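You operate a simulated robot arm through the tools that you are given. There is no shell and no other tool.

You are at the controls of a simulated robot arm. One attempt, no reset.

JOB
Swap the empty clip strip for the blue one from the strip bin.
Fine: rocker to LOCK before the swap, empty strip into the red tub, bin shut again, clip dial on the new colour.

It is judged by the outcome, as a careful person would: the job done as asked, and still so three seconds after it is handed in. It fails if anything else is knocked over, pushed out of place, dropped, spilled or broken.

ROBOT AND FRAMES
A 6-joint arm with a two-finger gripper, fixed in place. Base frame: the origin is on the floor under the middle of its stand, x ahead of it, y to its left, z up; the work surface is at about z = 860. Units: mm, degrees, N and s.
It reaches about 1298 mm from its shoulder. Its first joint turns from -149.0 to 149.0 degrees. Payload 1.57 kg.
The TCP is the grasp point between the finger pads, 21 mm short of the fingertips. In the tool frame z runs along the fingers and y along their closing line. The gripper opens to 70 mm; its body begins 50 mm behind the TCP.
Orientation is that of the tool frame in the base frame, as a unit quaternion [w, x, y, z]. With the fingers straight down and closing along the base's y, the tool's x points along the base's -x, its y along +y and its z along -z.

CONTROLS
- The arm moves only by the tool step_arm. Its argument "motion" is a list of rows, each a list of 3 entries, a list of its own where there are three numbers: the shift along the base's x, y, z in mm, then the turn, a rotation vector about the base's x, y, z in degrees, then the closure, from 0 (fully open) to 1 (shut). In form: [[[tx, ty, tz], [wx, wy, wz], claw], ...]. A call has 1 to 20 rows; each row is the pose to reach, as a shift and turn from the pose commanded when the call began. Rows are played at 5 a second. More than 50 mm and 8.6 degrees between two rows, or a gripper value outside its range, and nothing of the call is played. Where a pose cannot be reached the arm comes as near as it can. A force on the tool above 40 N (or 10 N above the force at the start of the call, whichever is more), or a blocked arm, ends the call early, and 0.2 s more pass. Each finger travels about 103.7 mm/s and halts on what it meets, pressing with about 30 N; the grip force reading is that of the motor and also rises with nothing between the fingers. The clock runs only during rows and for 0.2 s after the last one: add rows that repeat a pose to give the fingers time. It gives the time, the measured TCP pose, the force on the tool (base axes), the opening and the grip force at its end, in the units of the frame above (readings bear some noise), with the torque about the TCP (base axes, N m) and any sound that the robot's microphone picked up.
- Cameras (640 x 400 px; columns grow to the right, rows downward): "scene" is fixed at [401.1, 501.9, 1610.1]; the picture's right is [-0.52, -0.86, 0.00], its down [-0.62, 0.37, -0.69] and it looks along [0.60, -0.36, -0.72] (base axes); focal length 309 px, centre (320, 200). "wrist" rides on the gripper at [79, 4, -81] in the tool frame; the picture's right is [-0.05, 1.00, 0.00], its down [-0.67, -0.04, -0.74] and it looks along [-0.74, -0.04, 0.67] (tool axes); focal length 256 px, centre (320, 200). There is no depth. A picture from a camera that has moved, and an enlarged one, comes with that camera's place and axes in the base frame and with its lens.
- capture(camera): a new picture of that camera. No time passes.
- move_column(by): slides the trunk up (or, below 0, down) by that many mm; the arm rides with it, the base frame stays. It gives what a move gives, with no picture.
- zoom(camera, box): a new picture of the part [left, top, right, bottom] of that camera's present view, enlarged. No time passes.
- sign_off(): hands the job in; it is judged then, once.

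Places have to be worked out from the pictures, the camera data and where the tool is seen. Open the gripper and draw the arm clear of the work before you hand the job in, unless the task says otherwise.

The tools are called after ">>>" by a JSON object that holds its "method" and its "body". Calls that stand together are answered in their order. step_arm: Moves the arm, as the interface text tells. Its arguments: {"type":"object","properties":{"motion":{"type":"array"}},"required":["motion"]} The other tools are called the same way: move_column (by) moves the trunk up or down; capture (camera) takes a picture; zoom (camera, box) takes an enlarged picture of a part of a camera's view; sign_off () hands the job in.

At the start:

```text
time_s: 0.0
position: [755.2, -87.2, 1166.9]
tool_rot: [0.0, 0.0, 1.0, 0.0]
ft_force: [-0.5, 0.8, -0.3]
moment: [-0.01, 0.04, -0.02]
opening: 69.8
finger_force: 0.0
trunk travel left (down, up): [-849.0, 121.0]
```

scene: 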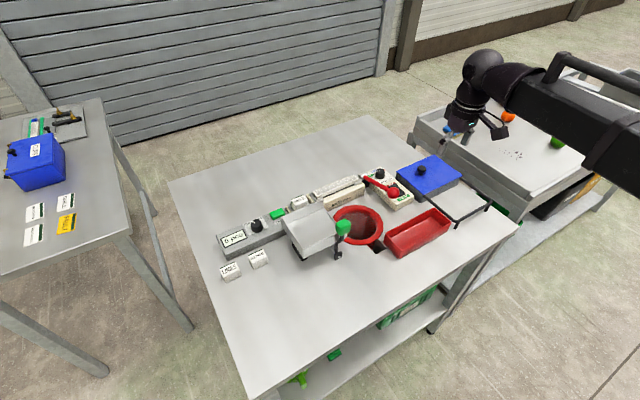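
wrist: 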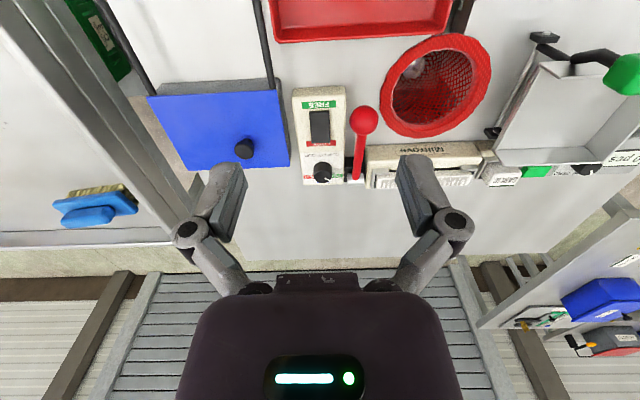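

The pictures show a table with a machine (rocker, lever, red funnel), a blue lidded box and a red tub. I zoom in for details before moving anything.

>>> {"method": "zoom", "body": {"camera": "scene", "box": [200, 140, 360, 290]}}

>>> {"method": "zoom", "body": {"camera": "scene", "box": [320, 140, 500, 270]}}

>>> {"method": "zoom", "body": {"camera": "wrist", "box": [280, 70, 400, 200]}}

>>> {"method": "zoom", "body": {"camera": "wrist", "box": [360, 20, 640, 200]}}

>>> {"method": "zoom", "body": {"camera": "scene", "box": [0, 90, 140, 260]}}

>>> {"method": "zoom", "body": {"camera": "wrist", "box": [40, 60, 300, 240]}}

```text
2.67 times, centred on (280, 215) of scene
camera zoom: at [401.1, 501.9, 1610.1], right [-0.52, -0.86, 0.0], down [-0.62, 0.37, -0.69], along [0.6, -0.36, -0.72], focal length 825 px, centre (427, 160)
```

zoom: 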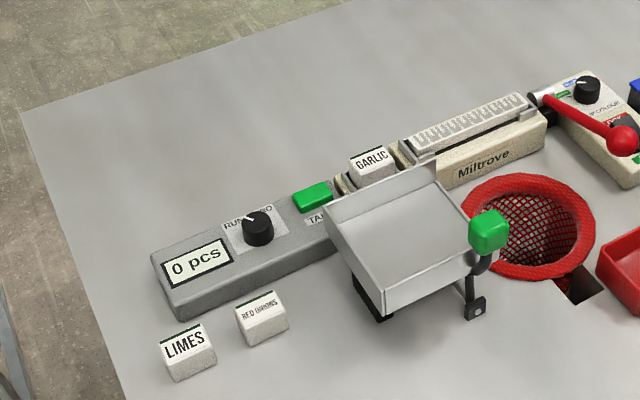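

```text
3.08 times, centred on (410, 205) of scene
camera zoom: at [401.1, 501.9, 1610.1], right [-0.52, -0.86, 0.0], down [-0.62, 0.37, -0.69], along [0.6, -0.36, -0.72], focal length 952 px, centre (43, 185)
```

zoom: 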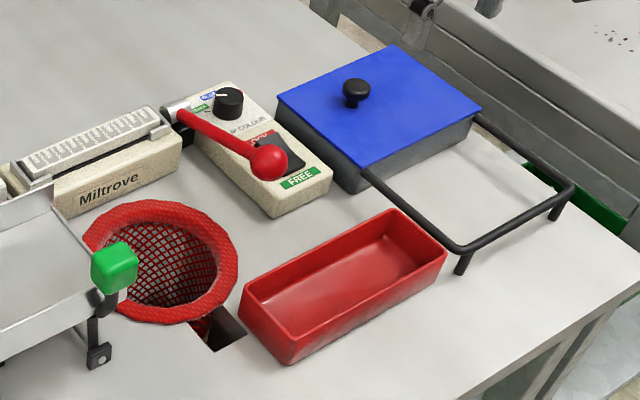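

```text
3.08 times, centred on (340, 135) of wrist
camera zoom: at [676.3, -83.0, 1248.9], right [0.05, 1.0, 0.0], down [0.67, -0.04, 0.74], along [0.74, -0.04, -0.67], focal length 788 px, centre (258, 400)
```

zoom: 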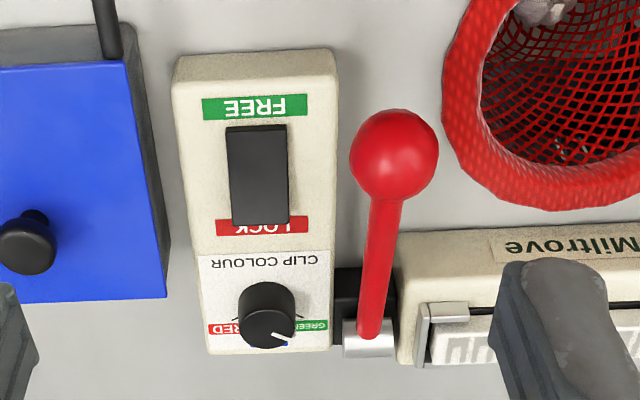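

```text
2.22 times, centred on (500, 110) of wrist
camera zoom: at [676.3, -83.0, 1248.9], right [0.05, 1.0, 0.0], down [0.67, -0.04, 0.74], along [0.74, -0.04, -0.67], focal length 569 px, centre (-80, 400)
```

zoom: 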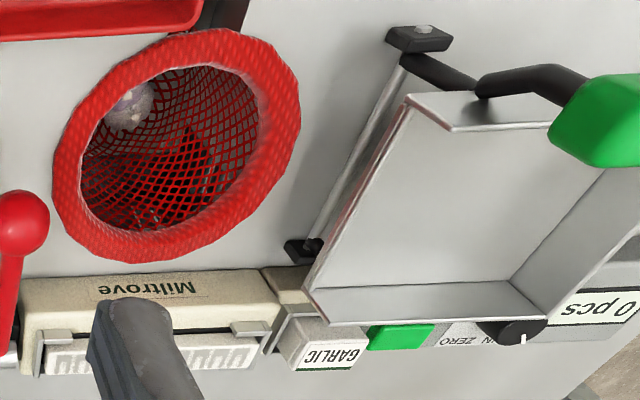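

```text
2.35 times, centred on (70, 175) of scene
camera zoom: at [401.1, 501.9, 1610.1], right [-0.52, -0.86, 0.0], down [-0.62, 0.37, -0.69], along [0.6, -0.36, -0.72], focal length 728 px, centre (908, 259)
```

zoom: 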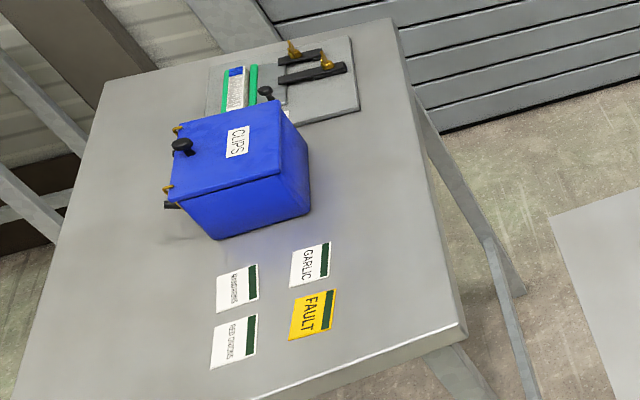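

```text
2.22 times, centred on (170, 150) of wrist
camera zoom: at [676.3, -83.0, 1248.9], right [0.05, 1.0, 0.0], down [0.67, -0.04, 0.74], along [0.74, -0.04, -0.67], focal length 569 px, centre (653, 311)
```

zoom: 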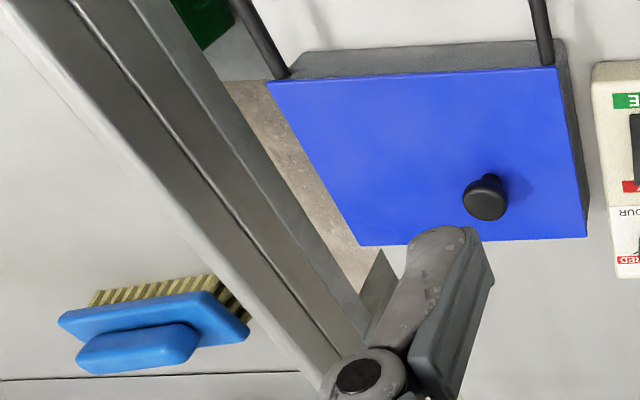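

The left table looks out of reach (about 1.8 m away), so the blue-lidded box with rails on the main table is probably the strip bin. I move the camera back and toward the bin and rocker for a closer, clearer look.

>>> {"method": "step_arm", "body": {"motion": [[[-40, -10, 0], [0, 0, 0], 0], [[-80, -20, 0], [0, 0, 0], 0], [[-120, -30, 0], [0, 0, 0], 0], [[-160, -40, -10], [0, 0, 0], 0], [[-180, -50, -20], [0, 0, 0], 0]]}}

>>> {"method": "capture", "body": {"camera": "wrist"}}

>>> {"method": "capture", "body": {"camera": "scene"}}

```text
time_s: 1.2
position: [575.8, -135.9, 1168.3]
tool_rot: [0.0, -0.001, 1.0, 0.0]
ft_force: [0.1, -0.2, -0.3]
moment: [0.01, -0.02, 0.0]
opening: 70.0
finger_force: 0.1
out of reach, approached as far as the arm can: row 4, 5
trunk travel left (down, up): [-849.0, 121.0]
```

```text
taken
camera wrist: at [496.8, -132.0, 1248.9], right [0.05, 1.0, 0.0], down [0.67, -0.04, 0.75], along [0.74, -0.04, -0.67], focal length 256 px, centre (320, 200)
```

wrist: 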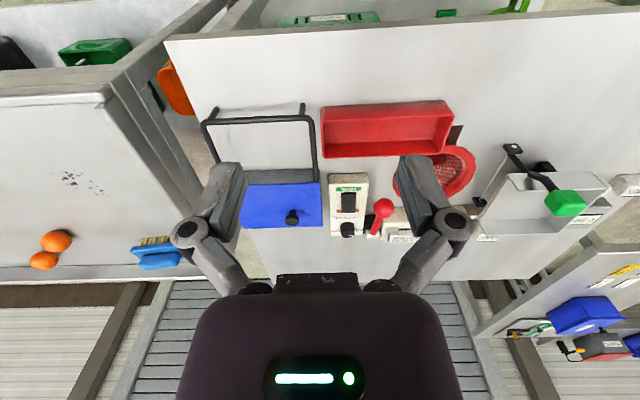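

```text
taken
```

scene: 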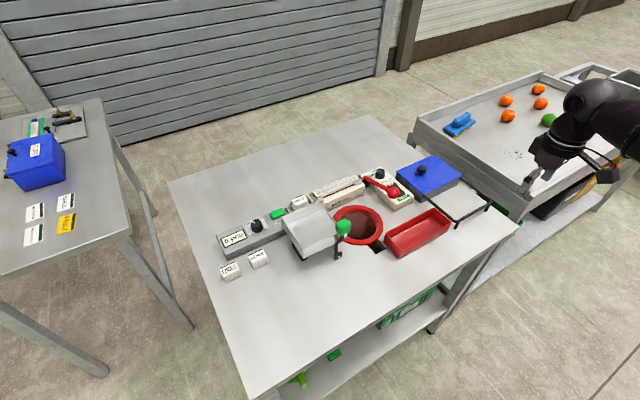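

The main-table layout is visible now. I zoom in on the bin, rocker and clip holder.

>>> {"method": "zoom", "body": {"camera": "wrist", "box": [190, 90, 400, 250]}}

>>> {"method": "zoom", "body": {"camera": "wrist", "box": [320, 165, 420, 245]}}

>>> {"method": "zoom", "body": {"camera": "scene", "box": [300, 160, 420, 240]}}

>>> {"method": "zoom", "body": {"camera": "scene", "box": [360, 140, 500, 240]}}

>>> {"method": "zoom", "body": {"camera": "wrist", "box": [440, 130, 640, 260]}}

```text
2.50 times, centred on (295, 170) of wrist
camera zoom: at [496.8, -132.0, 1248.9], right [0.05, 1.0, 0.0], down [0.67, -0.04, 0.75], along [0.74, -0.04, -0.67], focal length 640 px, centre (382, 275)
```

zoom: 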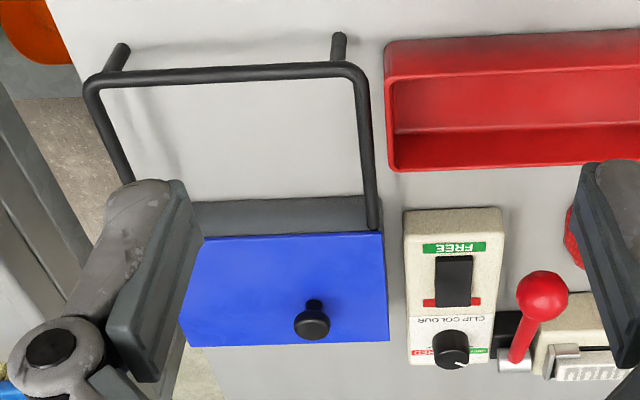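

```text
5.00 times, centred on (370, 205) of wrist
camera zoom: at [496.8, -132.0, 1248.9], right [0.05, 1.0, 0.0], down [0.67, -0.04, 0.75], along [0.74, -0.04, -0.67], focal length 1280 px, centre (70, 175)
```

zoom: 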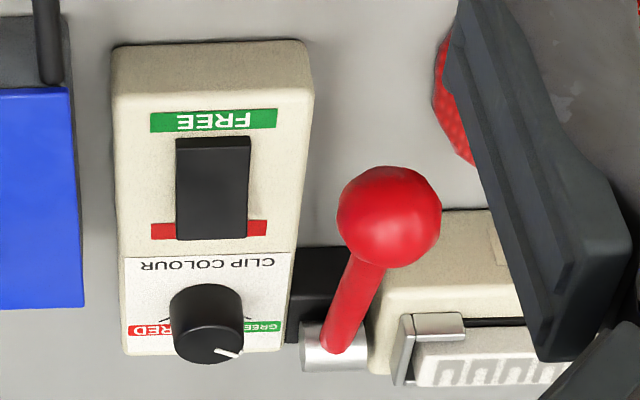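

```text
5.00 times, centred on (360, 200) of scene
camera zoom: at [401.1, 501.9, 1610.1], right [-0.52, -0.86, 0.0], down [-0.62, 0.37, -0.69], along [0.6, -0.36, -0.72], focal length 1546 px, centre (120, 200)
```

zoom: 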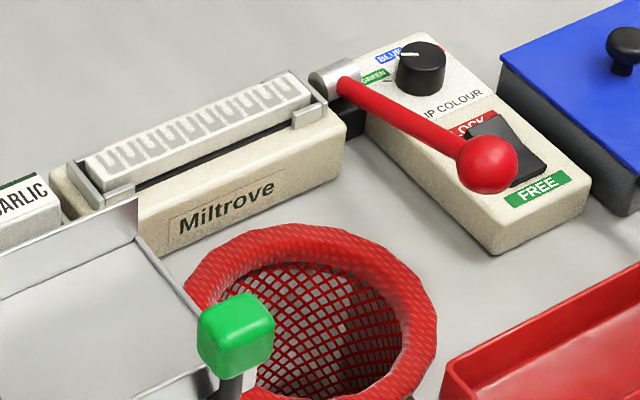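

```text
4.00 times, centred on (430, 190) of scene
camera zoom: at [401.1, 501.9, 1610.1], right [-0.52, -0.86, 0.0], down [-0.62, 0.37, -0.69], along [0.6, -0.36, -0.72], focal length 1237 px, centre (-120, 240)
```

zoom: 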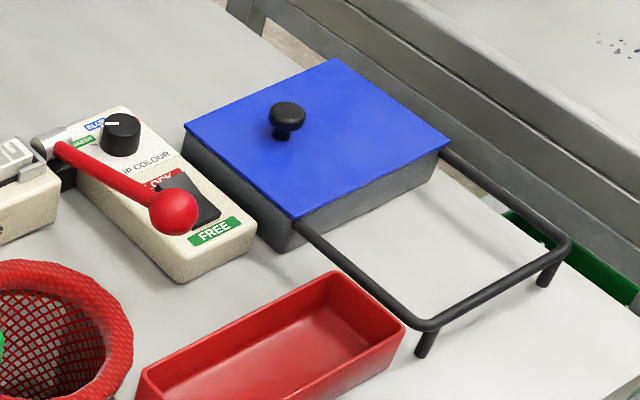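

```text
3.08 times, centred on (540, 195) of wrist
camera zoom: at [496.8, -132.0, 1248.9], right [0.05, 1.0, 0.0], down [0.67, -0.04, 0.75], along [0.74, -0.04, -0.67], focal length 788 px, centre (-357, 215)
```

zoom: 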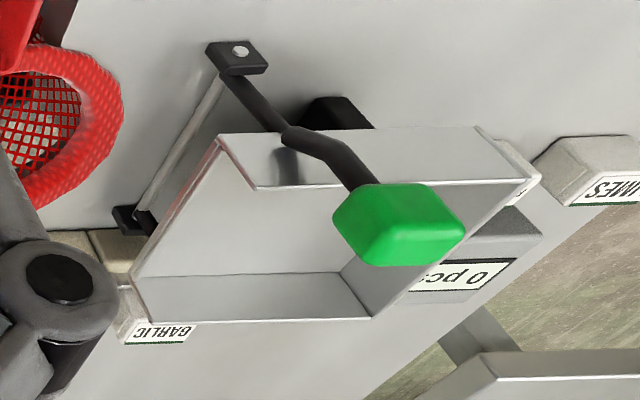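

The rocker is in the FREE position and its LOCK end is on the far (+x) side. The lever ball is around (862, -34, 943), and I move closer over the controls for a detailed view.

>>> {"method": "step_arm", "body": {"motion": [[[40, 10, 0], [0, 0, 0], 0], [[80, 20, 0], [0, 0, 0], 0], [[120, 30, -15], [0, 0, 0], 0], [[160, 42, -35], [0, 0, 0], 0], [[190, 50, -60], [0, 0, 0], 0], [[204, 56, -88], [0, 0, 0], 0]]}}

>>> {"method": "capture", "body": {"camera": "wrist"}}

>>> {"method": "capture", "body": {"camera": "scene"}}

```text
time_s: 2.6
position: [772.0, -82.2, 1168.7]
tool_rot: [0.0, 0.0, 1.0, 0.0]
ft_force: [-0.2, 0.2, -0.4]
moment: [0.0, 0.03, 0.02]
opening: 69.9
finger_force: 0.2
out of reach, approached as far as the arm can: row 3, 4, 5, 6
trunk travel left (down, up): [-849.0, 121.0]
```

```text
taken
camera wrist: at [693.5, -77.6, 1248.7], right [0.05, 1.0, 0.0], down [0.67, -0.04, 0.74], along [0.74, -0.04, -0.67], focal length 256 px, centre (320, 200)
```

wrist: 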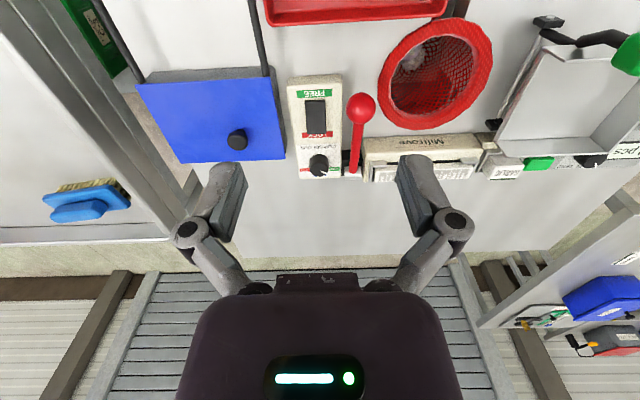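

```text
taken
```

scene: 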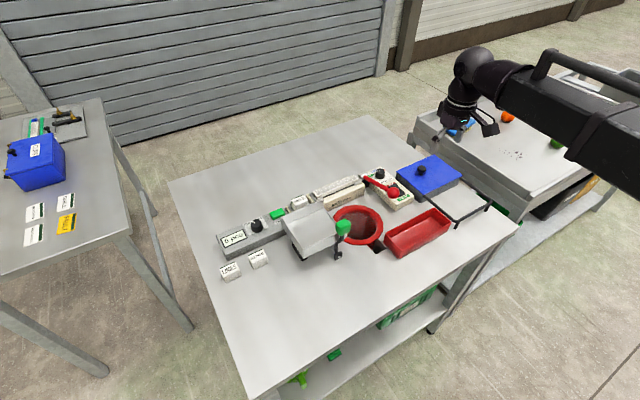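

The arm cannot get below z ≈ 1168 with the trunk this high, so the trunk has to come down. I lower it 100 mm (TCP to about z 1068, well above everything) and look.

>>> {"method": "move_column", "body": {"by": -100}}

>>> {"method": "capture", "body": {"camera": "wrist"}}

>>> {"method": "capture", "body": {"camera": "scene"}}

```text
time_s: 3.9
position: [772.6, -82.6, 1067.1]
tool_rot: [0.0, 0.0, 1.0, 0.0]
ft_force: [0.7, 0.6, -0.4]
moment: [-0.01, -0.02, 0.0]
opening: 69.7
finger_force: 0.1
trunk travel left (down, up): [-749.0, 221.0]
```

```text
taken
camera wrist: at [692.9, -78.1, 1148.9], right [0.05, 1.0, 0.0], down [0.67, -0.04, 0.74], along [0.74, -0.04, -0.67], focal length 256 px, centre (320, 200)
```

wrist: 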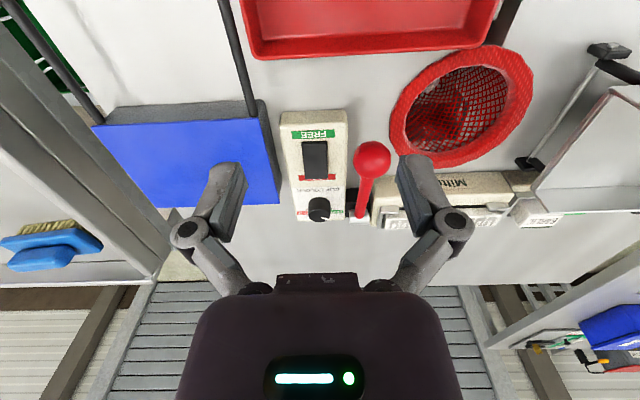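

```text
taken
```

scene: 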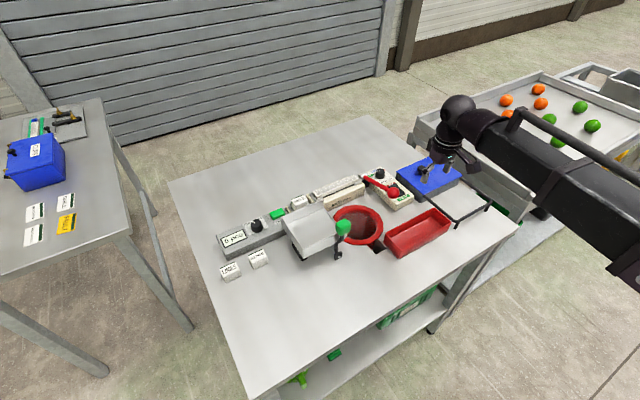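

The arm follows the trunk fine and hangs clear of the table. I raise the TCP by 120 mm then lower the trunk 200 mm more, so that it can work around z 880–1000.

>>> {"method": "step_arm", "body": {"motion": [[[0, 0, 40], [0, 0, 0], 0], [[0, 0, 80], [0, 0, 0], 0], [[0, 0, 120], [0, 0, 0], 0]]}}

>>> {"method": "move_column", "body": {"by": -200}}

>>> {"method": "capture", "body": {"camera": "scene"}}

>>> {"method": "capture", "body": {"camera": "wrist"}}

```text
time_s: 4.7
position: [772.7, -82.1, 1067.2]
tool_rot: [0.0, 0.0, 1.0, 0.0]
ft_force: [-0.3, -0.2, -0.1]
moment: [0.0, 0.03, 0.03]
opening: 70.2
finger_force: 0.0
out of reach, approached as far as the arm can: row 1, 2, 3
trunk travel left (down, up): [-749.0, 221.0]
```

```text
time_s: 6.3
position: [772.0, -82.4, 912.8]
tool_rot: [0.004, 0.0, 1.0, 0.001]
ft_force: [-1.9, 0.7, 44.6]
moment: [0.13, -0.06, 0.0]
opening: 70.4
finger_force: 30.3
trunk travel left (down, up): [-591.0, 379.0]
stopped: the force on the tool passed its limit at 173 N (the readings are from after the stop); the commanded pose is now the measured one
```

```text
taken
```

scene: 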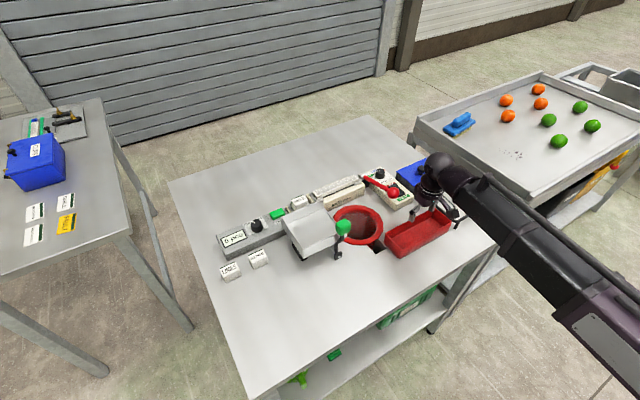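

```text
taken
camera wrist: at [691.7, -77.6, 993.6], right [0.05, 1.0, 0.0], down [0.66, -0.04, 0.75], along [0.75, -0.04, -0.66], focal length 256 px, centre (320, 200)
```

wrist: 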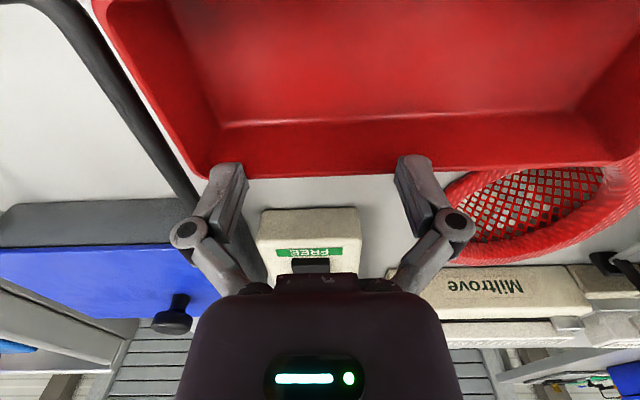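

I chained those two moves wrongly: the rise was refused, and the fingers touched something at z ≈ 892, likely the tub rim. I raise the trunk straight back up to relieve the contact, then check whether anything moved.

>>> {"method": "move_column", "body": {"by": 100}}

```text
time_s: 7.6
position: [775.0, -82.5, 1009.6]
tool_rot: [0.002, 0.001, 1.0, -0.001]
ft_force: [-1.2, 0.2, 0.5]
moment: [-0.01, -0.04, -0.01]
opening: 70.1
finger_force: 0.2
trunk travel left (down, up): [-691.0, 279.0]
```

The contact is released. I take pictures to check the tub, rail and everything nearby.

>>> {"method": "capture", "body": {"camera": "wrist"}}

>>> {"method": "zoom", "body": {"camera": "scene", "box": [300, 140, 520, 280]}}

```text
taken
camera wrist: at [694.9, -78.2, 1090.6], right [0.05, 1.0, 0.0], down [0.66, -0.04, 0.75], along [0.75, -0.04, -0.66], focal length 256 px, centre (320, 200)
```

wrist: 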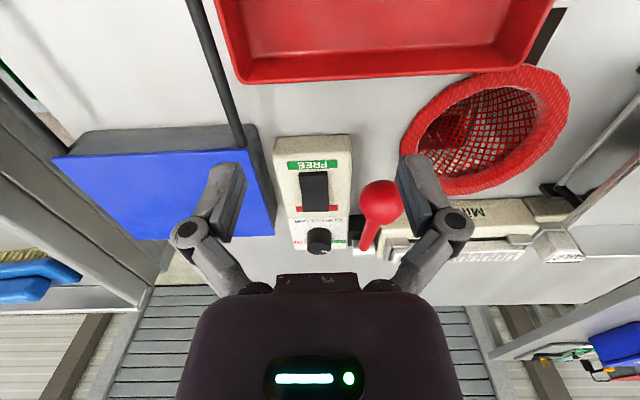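

```text
2.86 times, centred on (410, 210) of scene
camera zoom: at [401.1, 501.9, 1610.1], right [-0.52, -0.86, 0.0], down [-0.62, 0.37, -0.69], along [0.6, -0.36, -0.72], focal length 884 px, centre (63, 171)
```

zoom: 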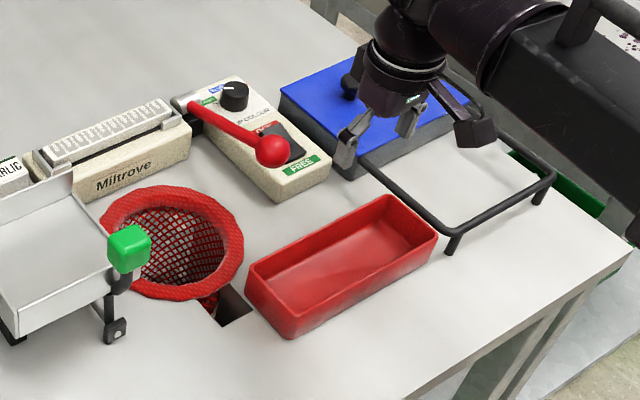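

>>> {"method": "zoom", "body": {"camera": "scene", "box": [320, 140, 500, 270]}}

>>> {"method": "zoom", "body": {"camera": "wrist", "box": [260, 120, 420, 260]}}

```text
3.08 times, centred on (410, 205) of scene
camera zoom: at [401.1, 501.9, 1610.1], right [-0.52, -0.86, 0.0], down [-0.62, 0.37, -0.69], along [0.6, -0.36, -0.72], focal length 952 px, centre (43, 185)
```

zoom: 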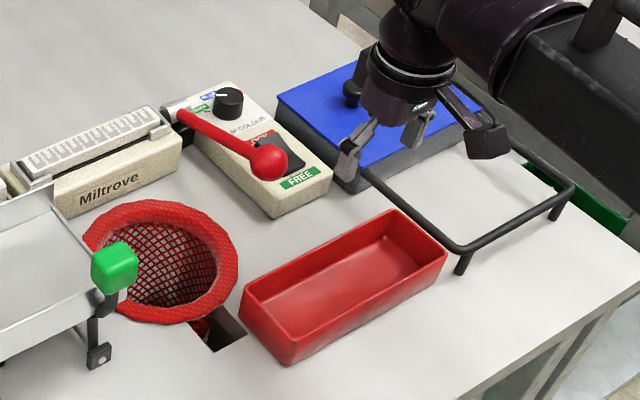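

```text
2.86 times, centred on (340, 190) of wrist
camera zoom: at [694.9, -78.2, 1090.6], right [0.05, 1.0, 0.0], down [0.66, -0.04, 0.75], along [0.75, -0.04, -0.66], focal length 731 px, centre (263, 229)
```

zoom: 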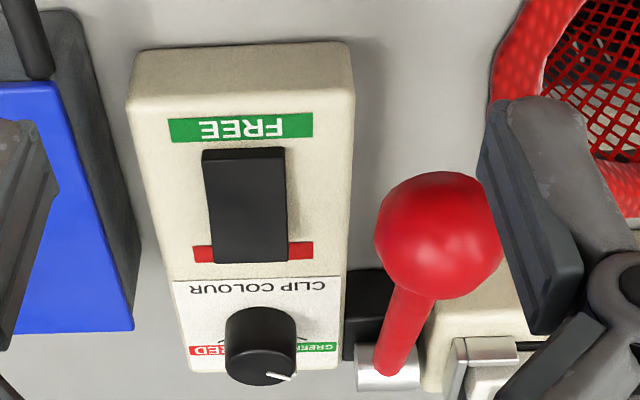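

Comparing the same view before and after, the tub has not moved; its far rim is at x ≈ 779, z ≈ 892. Height evidently comes only from the trunk with the tool pointing straight down, so from here I'll do one verified move at a time. Next I shift sideways at this height (fingertips at z 989, above the lever ball top at about 963) to look at the strip holder.

>>> {"method": "step_arm", "body": {"motion": [[[0, 30, 0], [0, 0, 0], 0], [[0, 65, 0], [0, 0, 0], 0], [[0, 100, 0], [0, 0, 0], 0], [[0, 125, 0], [0, 0, 0], 0]]}}

>>> {"method": "capture", "body": {"camera": "wrist"}}

>>> {"method": "zoom", "body": {"camera": "wrist", "box": [220, 130, 420, 290]}}

```text
time_s: 8.6
position: [775.8, 43.0, 1009.8]
tool_rot: [0.003, -0.001, 1.0, 0.0]
ft_force: [-0.6, -0.1, 0.7]
moment: [0.02, 0.0, -0.03]
opening: 70.0
finger_force: 0.0
trunk travel left (down, up): [-691.0, 279.0]
```

```text
taken
camera wrist: at [694.5, 47.5, 1090.7], right [0.05, 1.0, 0.0], down [0.66, -0.04, 0.75], along [0.75, -0.04, -0.66], focal length 256 px, centre (320, 200)
```

wrist: 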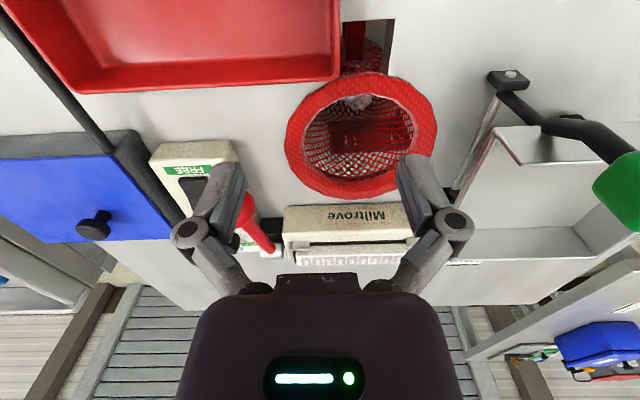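

```text
2.50 times, centred on (320, 210) of wrist
camera zoom: at [694.5, 47.5, 1090.7], right [0.05, 1.0, 0.0], down [0.66, -0.04, 0.75], along [0.75, -0.04, -0.66], focal length 640 px, centre (320, 175)
```

zoom: 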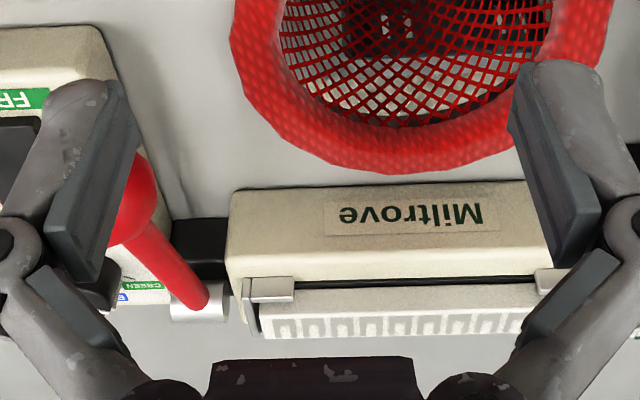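

The white slotted strip sits in end brackets behind the "Miltrove" body. I move 120 mm forward at the same height to look at it from steeper above.

>>> {"method": "step_arm", "body": {"motion": [[[40, 0, 0], [0, 0, 0], 0], [[80, 0, 0], [0, 0, 0], 0], [[120, 0, 0], [0, 0, 0], 0]]}}

>>> {"method": "capture", "body": {"camera": "wrist"}}

>>> {"method": "zoom", "body": {"camera": "wrist", "box": [200, 20, 440, 200]}}

```text
time_s: 9.4
position: [894.5, 42.0, 1009.5]
tool_rot: [0.001, 0.0, 1.0, -0.001]
ft_force: [0.7, -0.7, -0.2]
moment: [-0.02, 0.0, -0.01]
opening: 69.9
finger_force: 0.2
trunk travel left (down, up): [-691.0, 279.0]
```

```text
taken
camera wrist: at [814.2, 46.0, 1090.3], right [0.05, 1.0, 0.0], down [0.66, -0.04, 0.75], along [0.75, -0.04, -0.66], focal length 256 px, centre (320, 200)
```

wrist: 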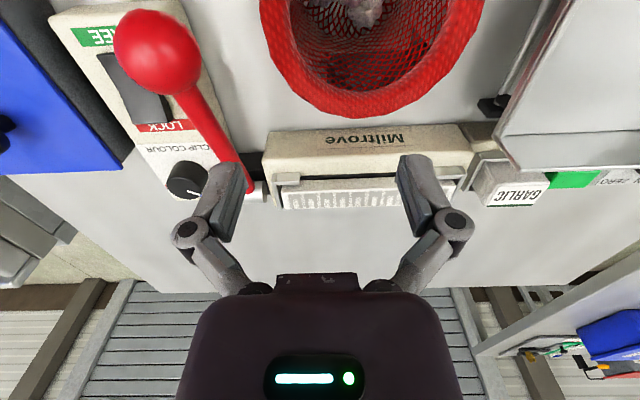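

```text
2.22 times, centred on (320, 110) of wrist
camera zoom: at [814.2, 46.0, 1090.3], right [0.05, 1.0, 0.0], down [0.66, -0.04, 0.75], along [0.75, -0.04, -0.66], focal length 569 px, centre (320, 400)
```

zoom: 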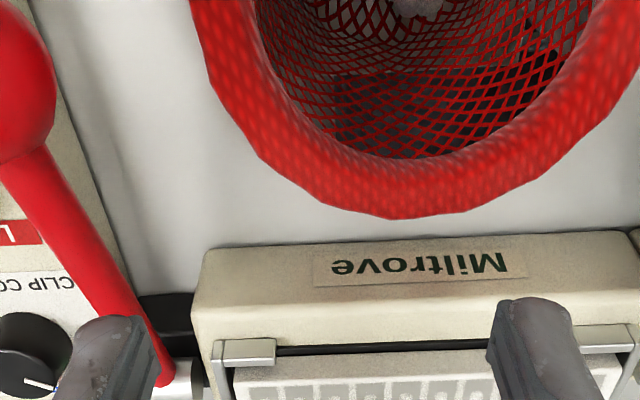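

The strip spans roughly y 0–155 at x ≈ 1010, z ≈ 915. I go 90 mm further forward and 30 mm left for a steeper, unobstructed view.

>>> {"method": "step_arm", "body": {"motion": [[[30, 10, 0], [0, 0, 0], 0], [[60, 20, 0], [0, 0, 0], 0], [[95, 35, 0], [0, 0, 0], 0]]}}

>>> {"method": "capture", "body": {"camera": "wrist"}}

>>> {"method": "zoom", "body": {"camera": "wrist", "box": [180, 40, 440, 200]}}

>>> {"method": "capture", "body": {"camera": "scene"}}

```text
time_s: 10.2
position: [990.1, 77.2, 1009.5]
tool_rot: [0.002, 0.0, 1.0, 0.001]
ft_force: [-0.5, 0.0, -0.2]
moment: [0.0, 0.01, 0.01]
opening: 70.0
finger_force: 0.0
trunk travel left (down, up): [-691.0, 279.0]
```

```text
taken
camera wrist: at [910.4, 81.1, 1090.2], right [0.05, 1.0, 0.0], down [0.66, -0.04, 0.75], along [0.75, -0.04, -0.66], focal length 256 px, centre (320, 200)
```

wrist: 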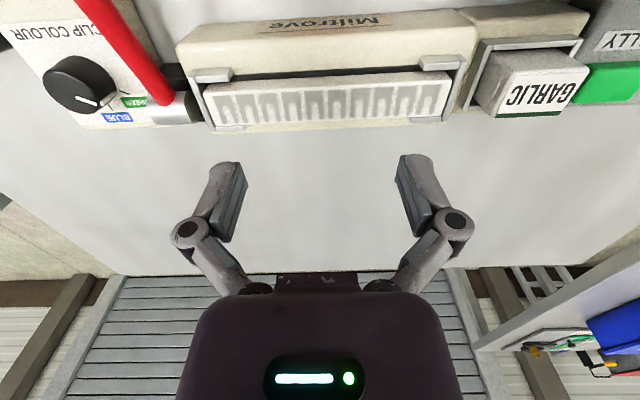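

```text
2.46 times, centred on (310, 120) of wrist
camera zoom: at [910.4, 81.1, 1090.2], right [0.05, 1.0, 0.0], down [0.66, -0.04, 0.75], along [0.75, -0.04, -0.66], focal length 630 px, centre (345, 397)
```

zoom: 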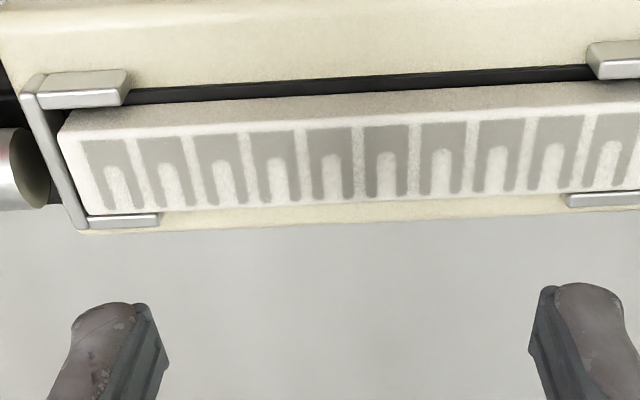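

```text
taken
```

scene: 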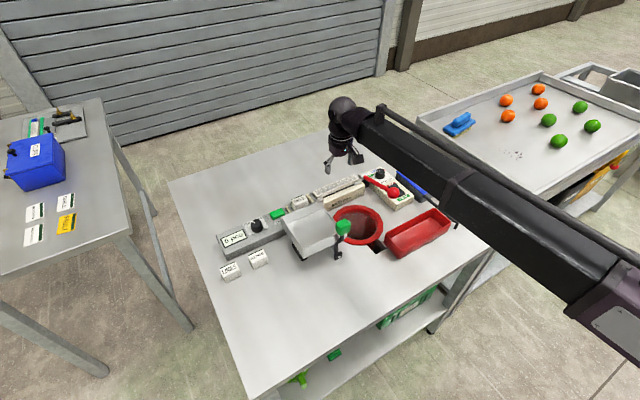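

The strip cradle has bracket frames at both ends, and the grey slots facing up show it is empty. I zoom on the dial to read its labels and pointer.

>>> {"method": "zoom", "body": {"camera": "wrist", "box": [0, 20, 220, 160]}}

>>> {"method": "zoom", "body": {"camera": "scene", "box": [355, 155, 415, 205]}}

>>> {"method": "zoom", "body": {"camera": "wrist", "box": [420, 0, 640, 140]}}

```text
2.86 times, centred on (110, 90) of wrist
camera zoom: at [910.4, 81.1, 1090.2], right [0.05, 1.0, 0.0], down [0.66, -0.04, 0.75], along [0.75, -0.04, -0.66], focal length 731 px, centre (920, 514)
```

zoom: 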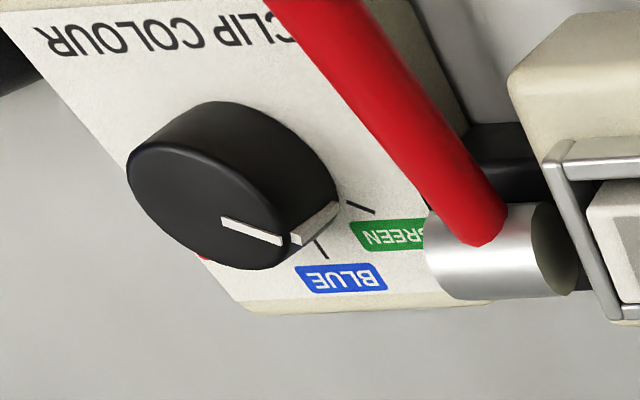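

```text
8.00 times, centred on (385, 180) of scene
camera zoom: at [401.1, 501.9, 1610.1], right [-0.52, -0.86, 0.0], down [-0.62, 0.37, -0.69], along [0.6, -0.36, -0.72], focal length 2474 px, centre (-200, 360)
```

zoom: 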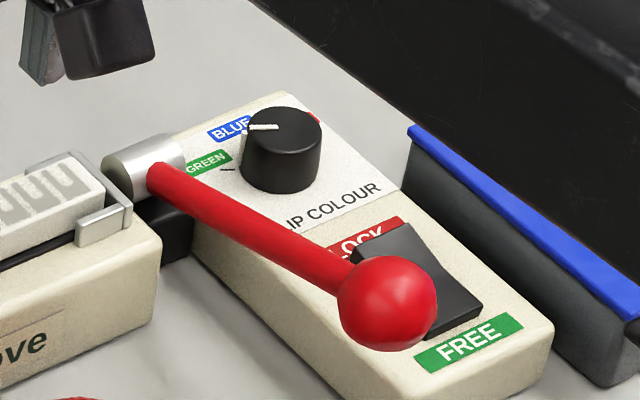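

```text
2.86 times, centred on (530, 70) of wrist
camera zoom: at [910.4, 81.1, 1090.2], right [0.05, 1.0, 0.0], down [0.66, -0.04, 0.75], along [0.75, -0.04, -0.66], focal length 731 px, centre (-280, 571)
```

zoom: 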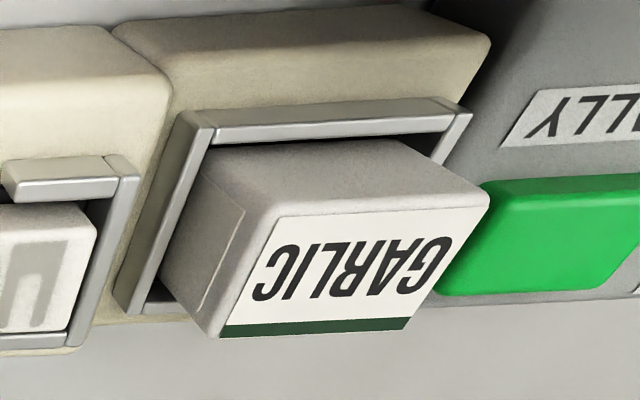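

The dial's pointer sits on the GREEN tick (about +60° toward +y), and BLUE is straight toward +x, so it needs a −60° turn about z later. The rocker comes first: its raised LOCK end is at about (922, -95, 905), so I close the fingers and move above (915, -95) at the present safe height.

>>> {"method": "step_arm", "body": {"motion": [[[-15, -35, 0], [0, 0, 0], 0.3], [[-30, -70, 0], [0, 0, 0], 0.6], [[-45, -105, 0], [0, 0, 0], 1], [[-60, -140, 0], [0, 0, 0], 1], [[-75, -172, 0], [0, 0, 0], 1], [[-75, -172, 0], [0, 0, 0], 1]]}}

>>> {"method": "capture", "body": {"camera": "wrist"}}

>>> {"method": "zoom", "body": {"camera": "wrist", "box": [220, 20, 460, 200]}}

>>> {"method": "zoom", "body": {"camera": "scene", "box": [320, 120, 440, 220]}}

```text
time_s: 11.6
position: [913.5, -94.5, 1009.4]
tool_rot: [0.003, 0.0, 1.0, 0.0]
ft_force: [0.3, 0.5, 0.1]
moment: [-0.01, 0.0, 0.01]
opening: 0.0
finger_force: 28.8
trunk travel left (down, up): [-691.0, 279.0]
```

```text
taken
camera wrist: at [832.8, -90.8, 1090.6], right [0.05, 1.0, 0.0], down [0.66, -0.04, 0.75], along [0.75, -0.04, -0.66], focal length 256 px, centre (320, 200)
```

wrist: 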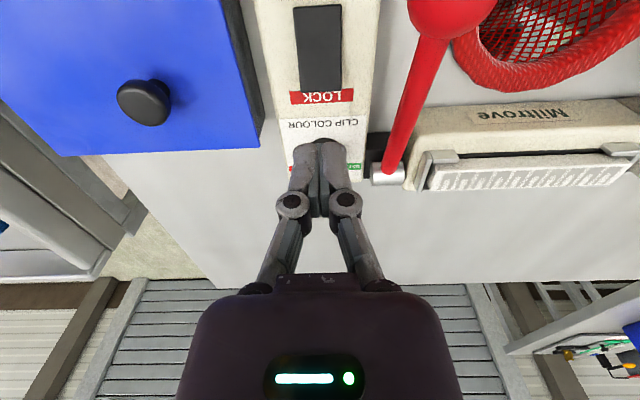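

```text
2.22 times, centred on (340, 110) of wrist
camera zoom: at [832.8, -90.8, 1090.6], right [0.05, 1.0, 0.0], down [0.66, -0.04, 0.75], along [0.75, -0.04, -0.66], focal length 569 px, centre (276, 400)
```

zoom: 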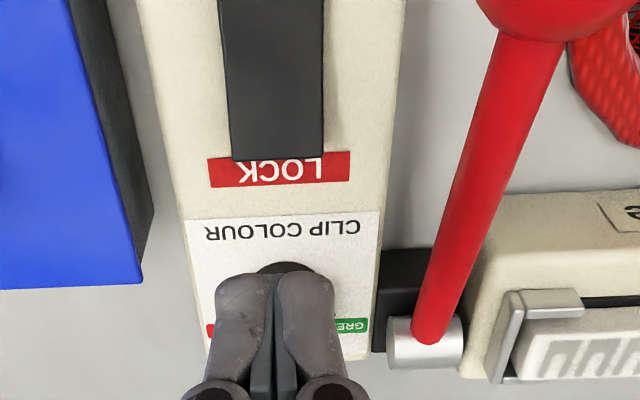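

```text
4.00 times, centred on (380, 170) of scene
camera zoom: at [401.1, 501.9, 1610.1], right [-0.52, -0.86, 0.0], down [-0.62, 0.37, -0.69], along [0.6, -0.36, -0.72], focal length 1237 px, centre (80, 320)
```

zoom: 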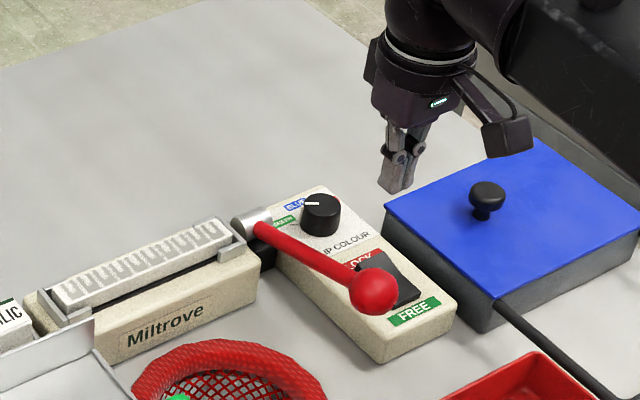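

The closed fingertips are over the rocker's LOCK half (end at x ≈ 922, z ≈ 905). I lower 70 mm, leaving about 13 mm before contact.

>>> {"method": "move_column", "body": {"by": -70}}

>>> {"method": "zoom", "body": {"camera": "scene", "box": [340, 140, 440, 220]}}

>>> {"method": "zoom", "body": {"camera": "wrist", "box": [200, 0, 440, 200]}}

```text
time_s: 12.7
position: [912.9, -94.9, 939.7]
tool_rot: [0.003, 0.0, 1.0, 0.0]
ft_force: [-0.6, -0.3, 0.1]
moment: [-0.02, -0.01, 0.02]
opening: 0.0
finger_force: 28.9
trunk travel left (down, up): [-621.0, 349.0]
```

```text
5.00 times, centred on (390, 180) of scene
camera zoom: at [401.1, 501.9, 1610.1], right [-0.52, -0.86, 0.0], down [-0.62, 0.37, -0.69], along [0.6, -0.36, -0.72], focal length 1546 px, centre (-30, 300)
```

zoom: 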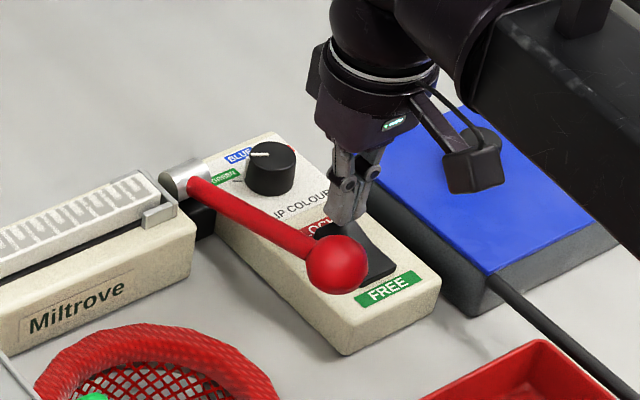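

```text
2.00 times, centred on (320, 100) of wrist
camera zoom: at [832.7, -90.6, 1020.7], right [0.05, 1.0, 0.0], down [0.66, -0.04, 0.75], along [0.75, -0.04, -0.66], focal length 512 px, centre (320, 400)
```

zoom: 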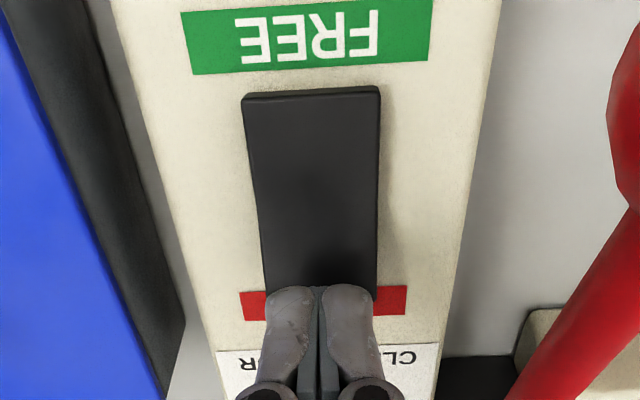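

The tips are lined up over the LOCK end, about 13 mm up. I press down in small steps.

>>> {"method": "move_column", "body": {"by": -12}}

```text
time_s: 13.3
position: [912.5, -95.8, 928.2]
tool_rot: [0.003, 0.0, 1.0, -0.001]
ft_force: [0.3, 0.7, 1.1]
moment: [0.0, -0.02, 0.01]
opening: 6.1
finger_force: 28.6
trunk travel left (down, up): [-609.0, 361.0]
```

The opening reads 6.1 mm, which is unexpected, with about 1 N on the tool. I check the pictures before pushing further.

>>> {"method": "zoom", "body": {"camera": "wrist", "box": [200, 0, 440, 200]}}

>>> {"method": "zoom", "body": {"camera": "scene", "box": [360, 150, 420, 200]}}

```text
2.00 times, centred on (320, 100) of wrist
camera zoom: at [832.7, -90.5, 1008.8], right [0.05, 1.0, 0.0], down [0.66, -0.04, 0.75], along [0.75, -0.04, -0.66], focal length 512 px, centre (320, 400)
```

zoom: 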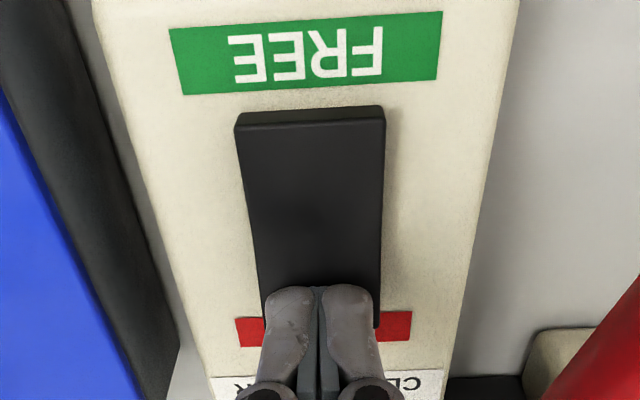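

```text
8.00 times, centred on (390, 175) of scene
camera zoom: at [401.1, 501.9, 1610.1], right [-0.52, -0.86, 0.0], down [-0.62, 0.37, -0.69], along [0.6, -0.36, -0.72], focal length 2474 px, centre (-240, 400)
```

zoom: 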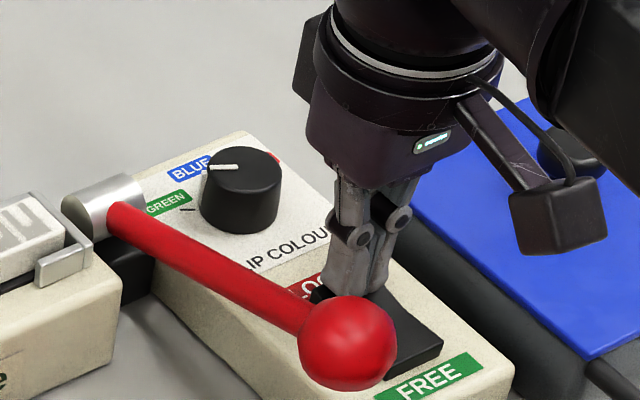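

The fingers are still together and just touching the LOCK end, and the FREE end is starting to lift. I press a further 5 mm.

>>> {"method": "move_column", "body": {"by": -5}}

>>> {"method": "zoom", "body": {"camera": "wrist", "box": [200, 0, 440, 200]}}

```text
time_s: 13.8
position: [913.7, -94.9, 924.3]
tool_rot: [0.005, 0.0, 1.0, 0.001]
ft_force: [9.1, -2.0, 23.5]
moment: [0.02, 0.01, 0.03]
opening: 6.0
finger_force: 28.4
trunk travel left (down, up): [-604.0, 366.0]
```

```text
2.00 times, centred on (320, 100) of wrist
camera zoom: at [832.5, -90.5, 1005.1], right [0.05, 1.0, 0.0], down [0.66, -0.04, 0.75], along [0.75, -0.04, -0.66], focal length 512 px, centre (320, 400)
```

zoom: 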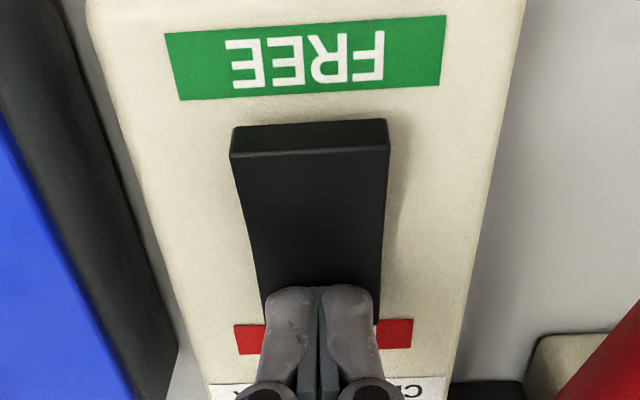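

The FREE end has clearly lifted, with 23 N on the tool. I press 2 mm more to make sure it goes fully over.

>>> {"method": "move_column", "body": {"by": -2}}

>>> {"method": "zoom", "body": {"camera": "wrist", "box": [200, 0, 440, 200]}}

```text
time_s: 14.2
position: [913.4, -95.3, 924.4]
tool_rot: [0.006, 0.0, 1.0, 0.0]
ft_force: [0.1, -0.6, 24.3]
moment: [0.01, 0.16, -0.03]
opening: 6.0
finger_force: 29.0
trunk travel left (down, up): [-604.0, 366.0]
stopped: the force on the tool passed its limit at 44 N (the readings are from after the stop); the commanded pose is now the measured one
```

```text
2.00 times, centred on (320, 100) of wrist
camera zoom: at [832.2, -90.5, 1004.9], right [0.05, 1.0, 0.0], down [0.66, -0.03, 0.75], along [0.75, -0.04, -0.66], focal length 512 px, centre (320, 400)
```

zoom: 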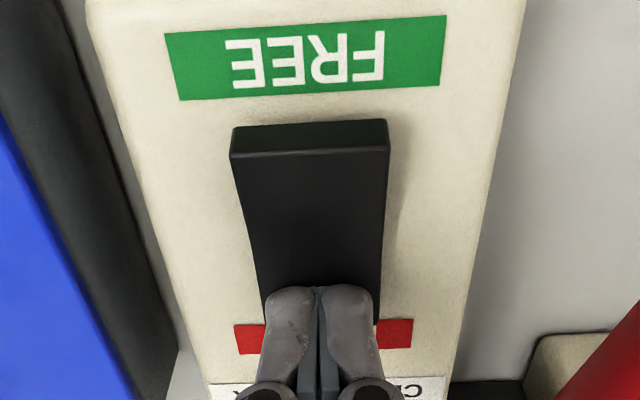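

The rocker has hit its stop with the LOCK end down. I raise by 60 mm and check that it stays there.

>>> {"method": "move_column", "body": {"by": 60}}

>>> {"method": "zoom", "body": {"camera": "wrist", "box": [200, 0, 440, 200]}}

>>> {"method": "zoom", "body": {"camera": "scene", "box": [360, 150, 420, 200]}}

```text
time_s: 15.2
position: [914.9, -95.0, 981.4]
tool_rot: [0.004, 0.0, 1.0, -0.001]
ft_force: [0.0, 0.3, -0.9]
moment: [0.01, -0.02, -0.01]
opening: 0.0
finger_force: 28.8
trunk travel left (down, up): [-664.0, 306.0]
```

```text
2.00 times, centred on (320, 100) of wrist
camera zoom: at [834.4, -90.7, 1062.8], right [0.05, 1.0, 0.0], down [0.66, -0.04, 0.75], along [0.75, -0.04, -0.66], focal length 512 px, centre (320, 400)
```

zoom: 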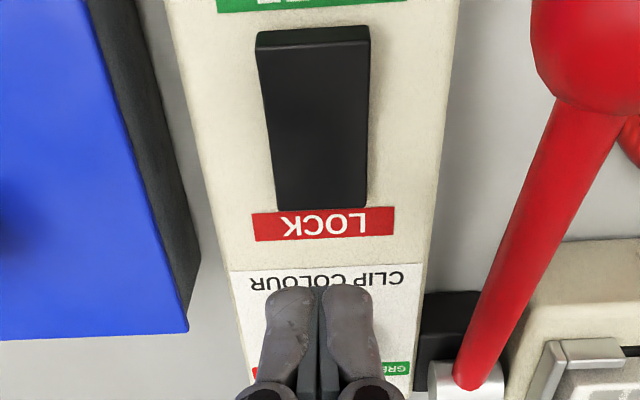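

```text
8.00 times, centred on (390, 175) of scene
camera zoom: at [401.1, 501.9, 1610.1], right [-0.52, -0.86, 0.0], down [-0.62, 0.37, -0.69], along [0.6, -0.36, -0.72], focal length 2474 px, centre (-240, 400)
```

zoom: 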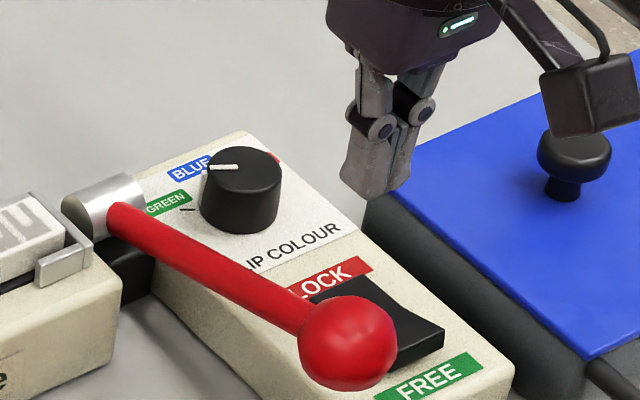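

The LOCK label is fully exposed and the rocker stays over on LOCK. Next is the empty strip, so I raise 35 mm for clearance before moving over it.

>>> {"method": "move_column", "body": {"by": 35}}

```text
time_s: 16.0
position: [913.2, -95.8, 1017.0]
tool_rot: [0.004, 0.0, 1.0, 0.0]
ft_force: [0.2, 0.1, -0.2]
moment: [-0.01, -0.01, 0.01]
opening: 0.0
finger_force: 28.6
trunk travel left (down, up): [-699.0, 271.0]
```

Now I move at constant height to above the strip's middle (1000, 77), turning the tool 90° about z so the fingers close across the strip.

>>> {"method": "step_arm", "body": {"motion": [[[7, 14, 0], [0, 0, 7.5], 1], [[14, 28, 0], [0, 0, 15], 1], [[21, 43, 0], [0, 0, 22.5], 1], [[28, 57, 0], [0, 0, 30], 1], [[36, 72, 0], [0, 0, 37.5], 0.5], [[43, 86, 0], [0, 0, 45], 0], [[50, 100, 0], [0, 0, 52.5], 0], [[58, 115, 0], [0, 0, 60], 0], [[65, 130, 0], [0, 0, 67.5], 0], [[72, 144, 0], [0, 0, 75], 0], [[80, 158, 0], [0, 0, 82.5], 0], [[87, 172, 0], [0, 0, 90], 0], [[87, 172, 0], [0, 0, 90], 0]]}}

>>> {"method": "capture", "body": {"camera": "wrist"}}

>>> {"method": "capture", "body": {"camera": "scene"}}

```text
time_s: 18.8
position: [1001.8, 76.7, 1017.5]
tool_rot: [-0.004, 0.708, -0.707, -0.003]
ft_force: [0.3, 0.8, -0.4]
moment: [0.01, 0.02, 0.03]
opening: 69.9
finger_force: 0.1
trunk travel left (down, up): [-699.0, 271.0]
```

```text
taken
camera wrist: at [997.1, -2.9, 1097.9], right [-1.0, 0.05, 0.0], down [0.03, 0.66, 0.75], along [0.04, 0.75, -0.66], focal length 256 px, centre (320, 200)
```

wrist: 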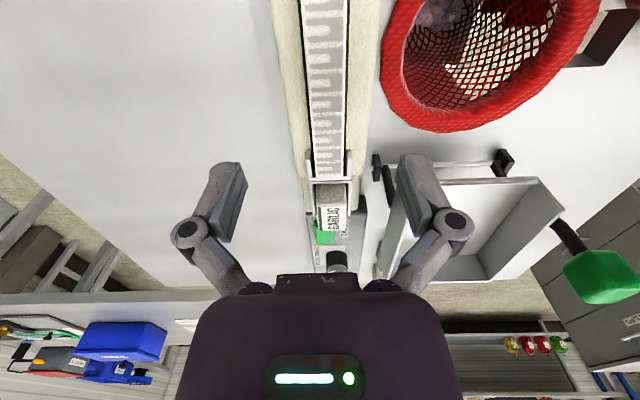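

```text
taken
```

scene: 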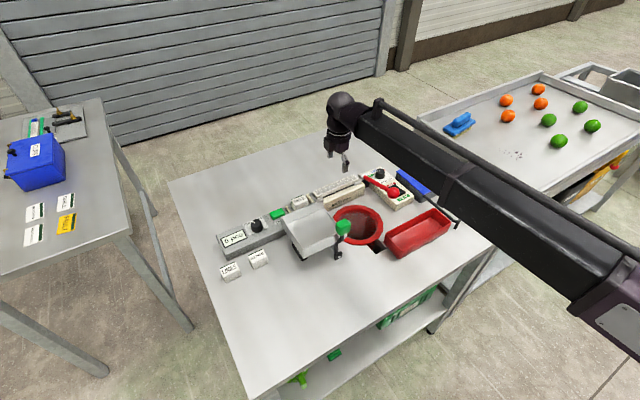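

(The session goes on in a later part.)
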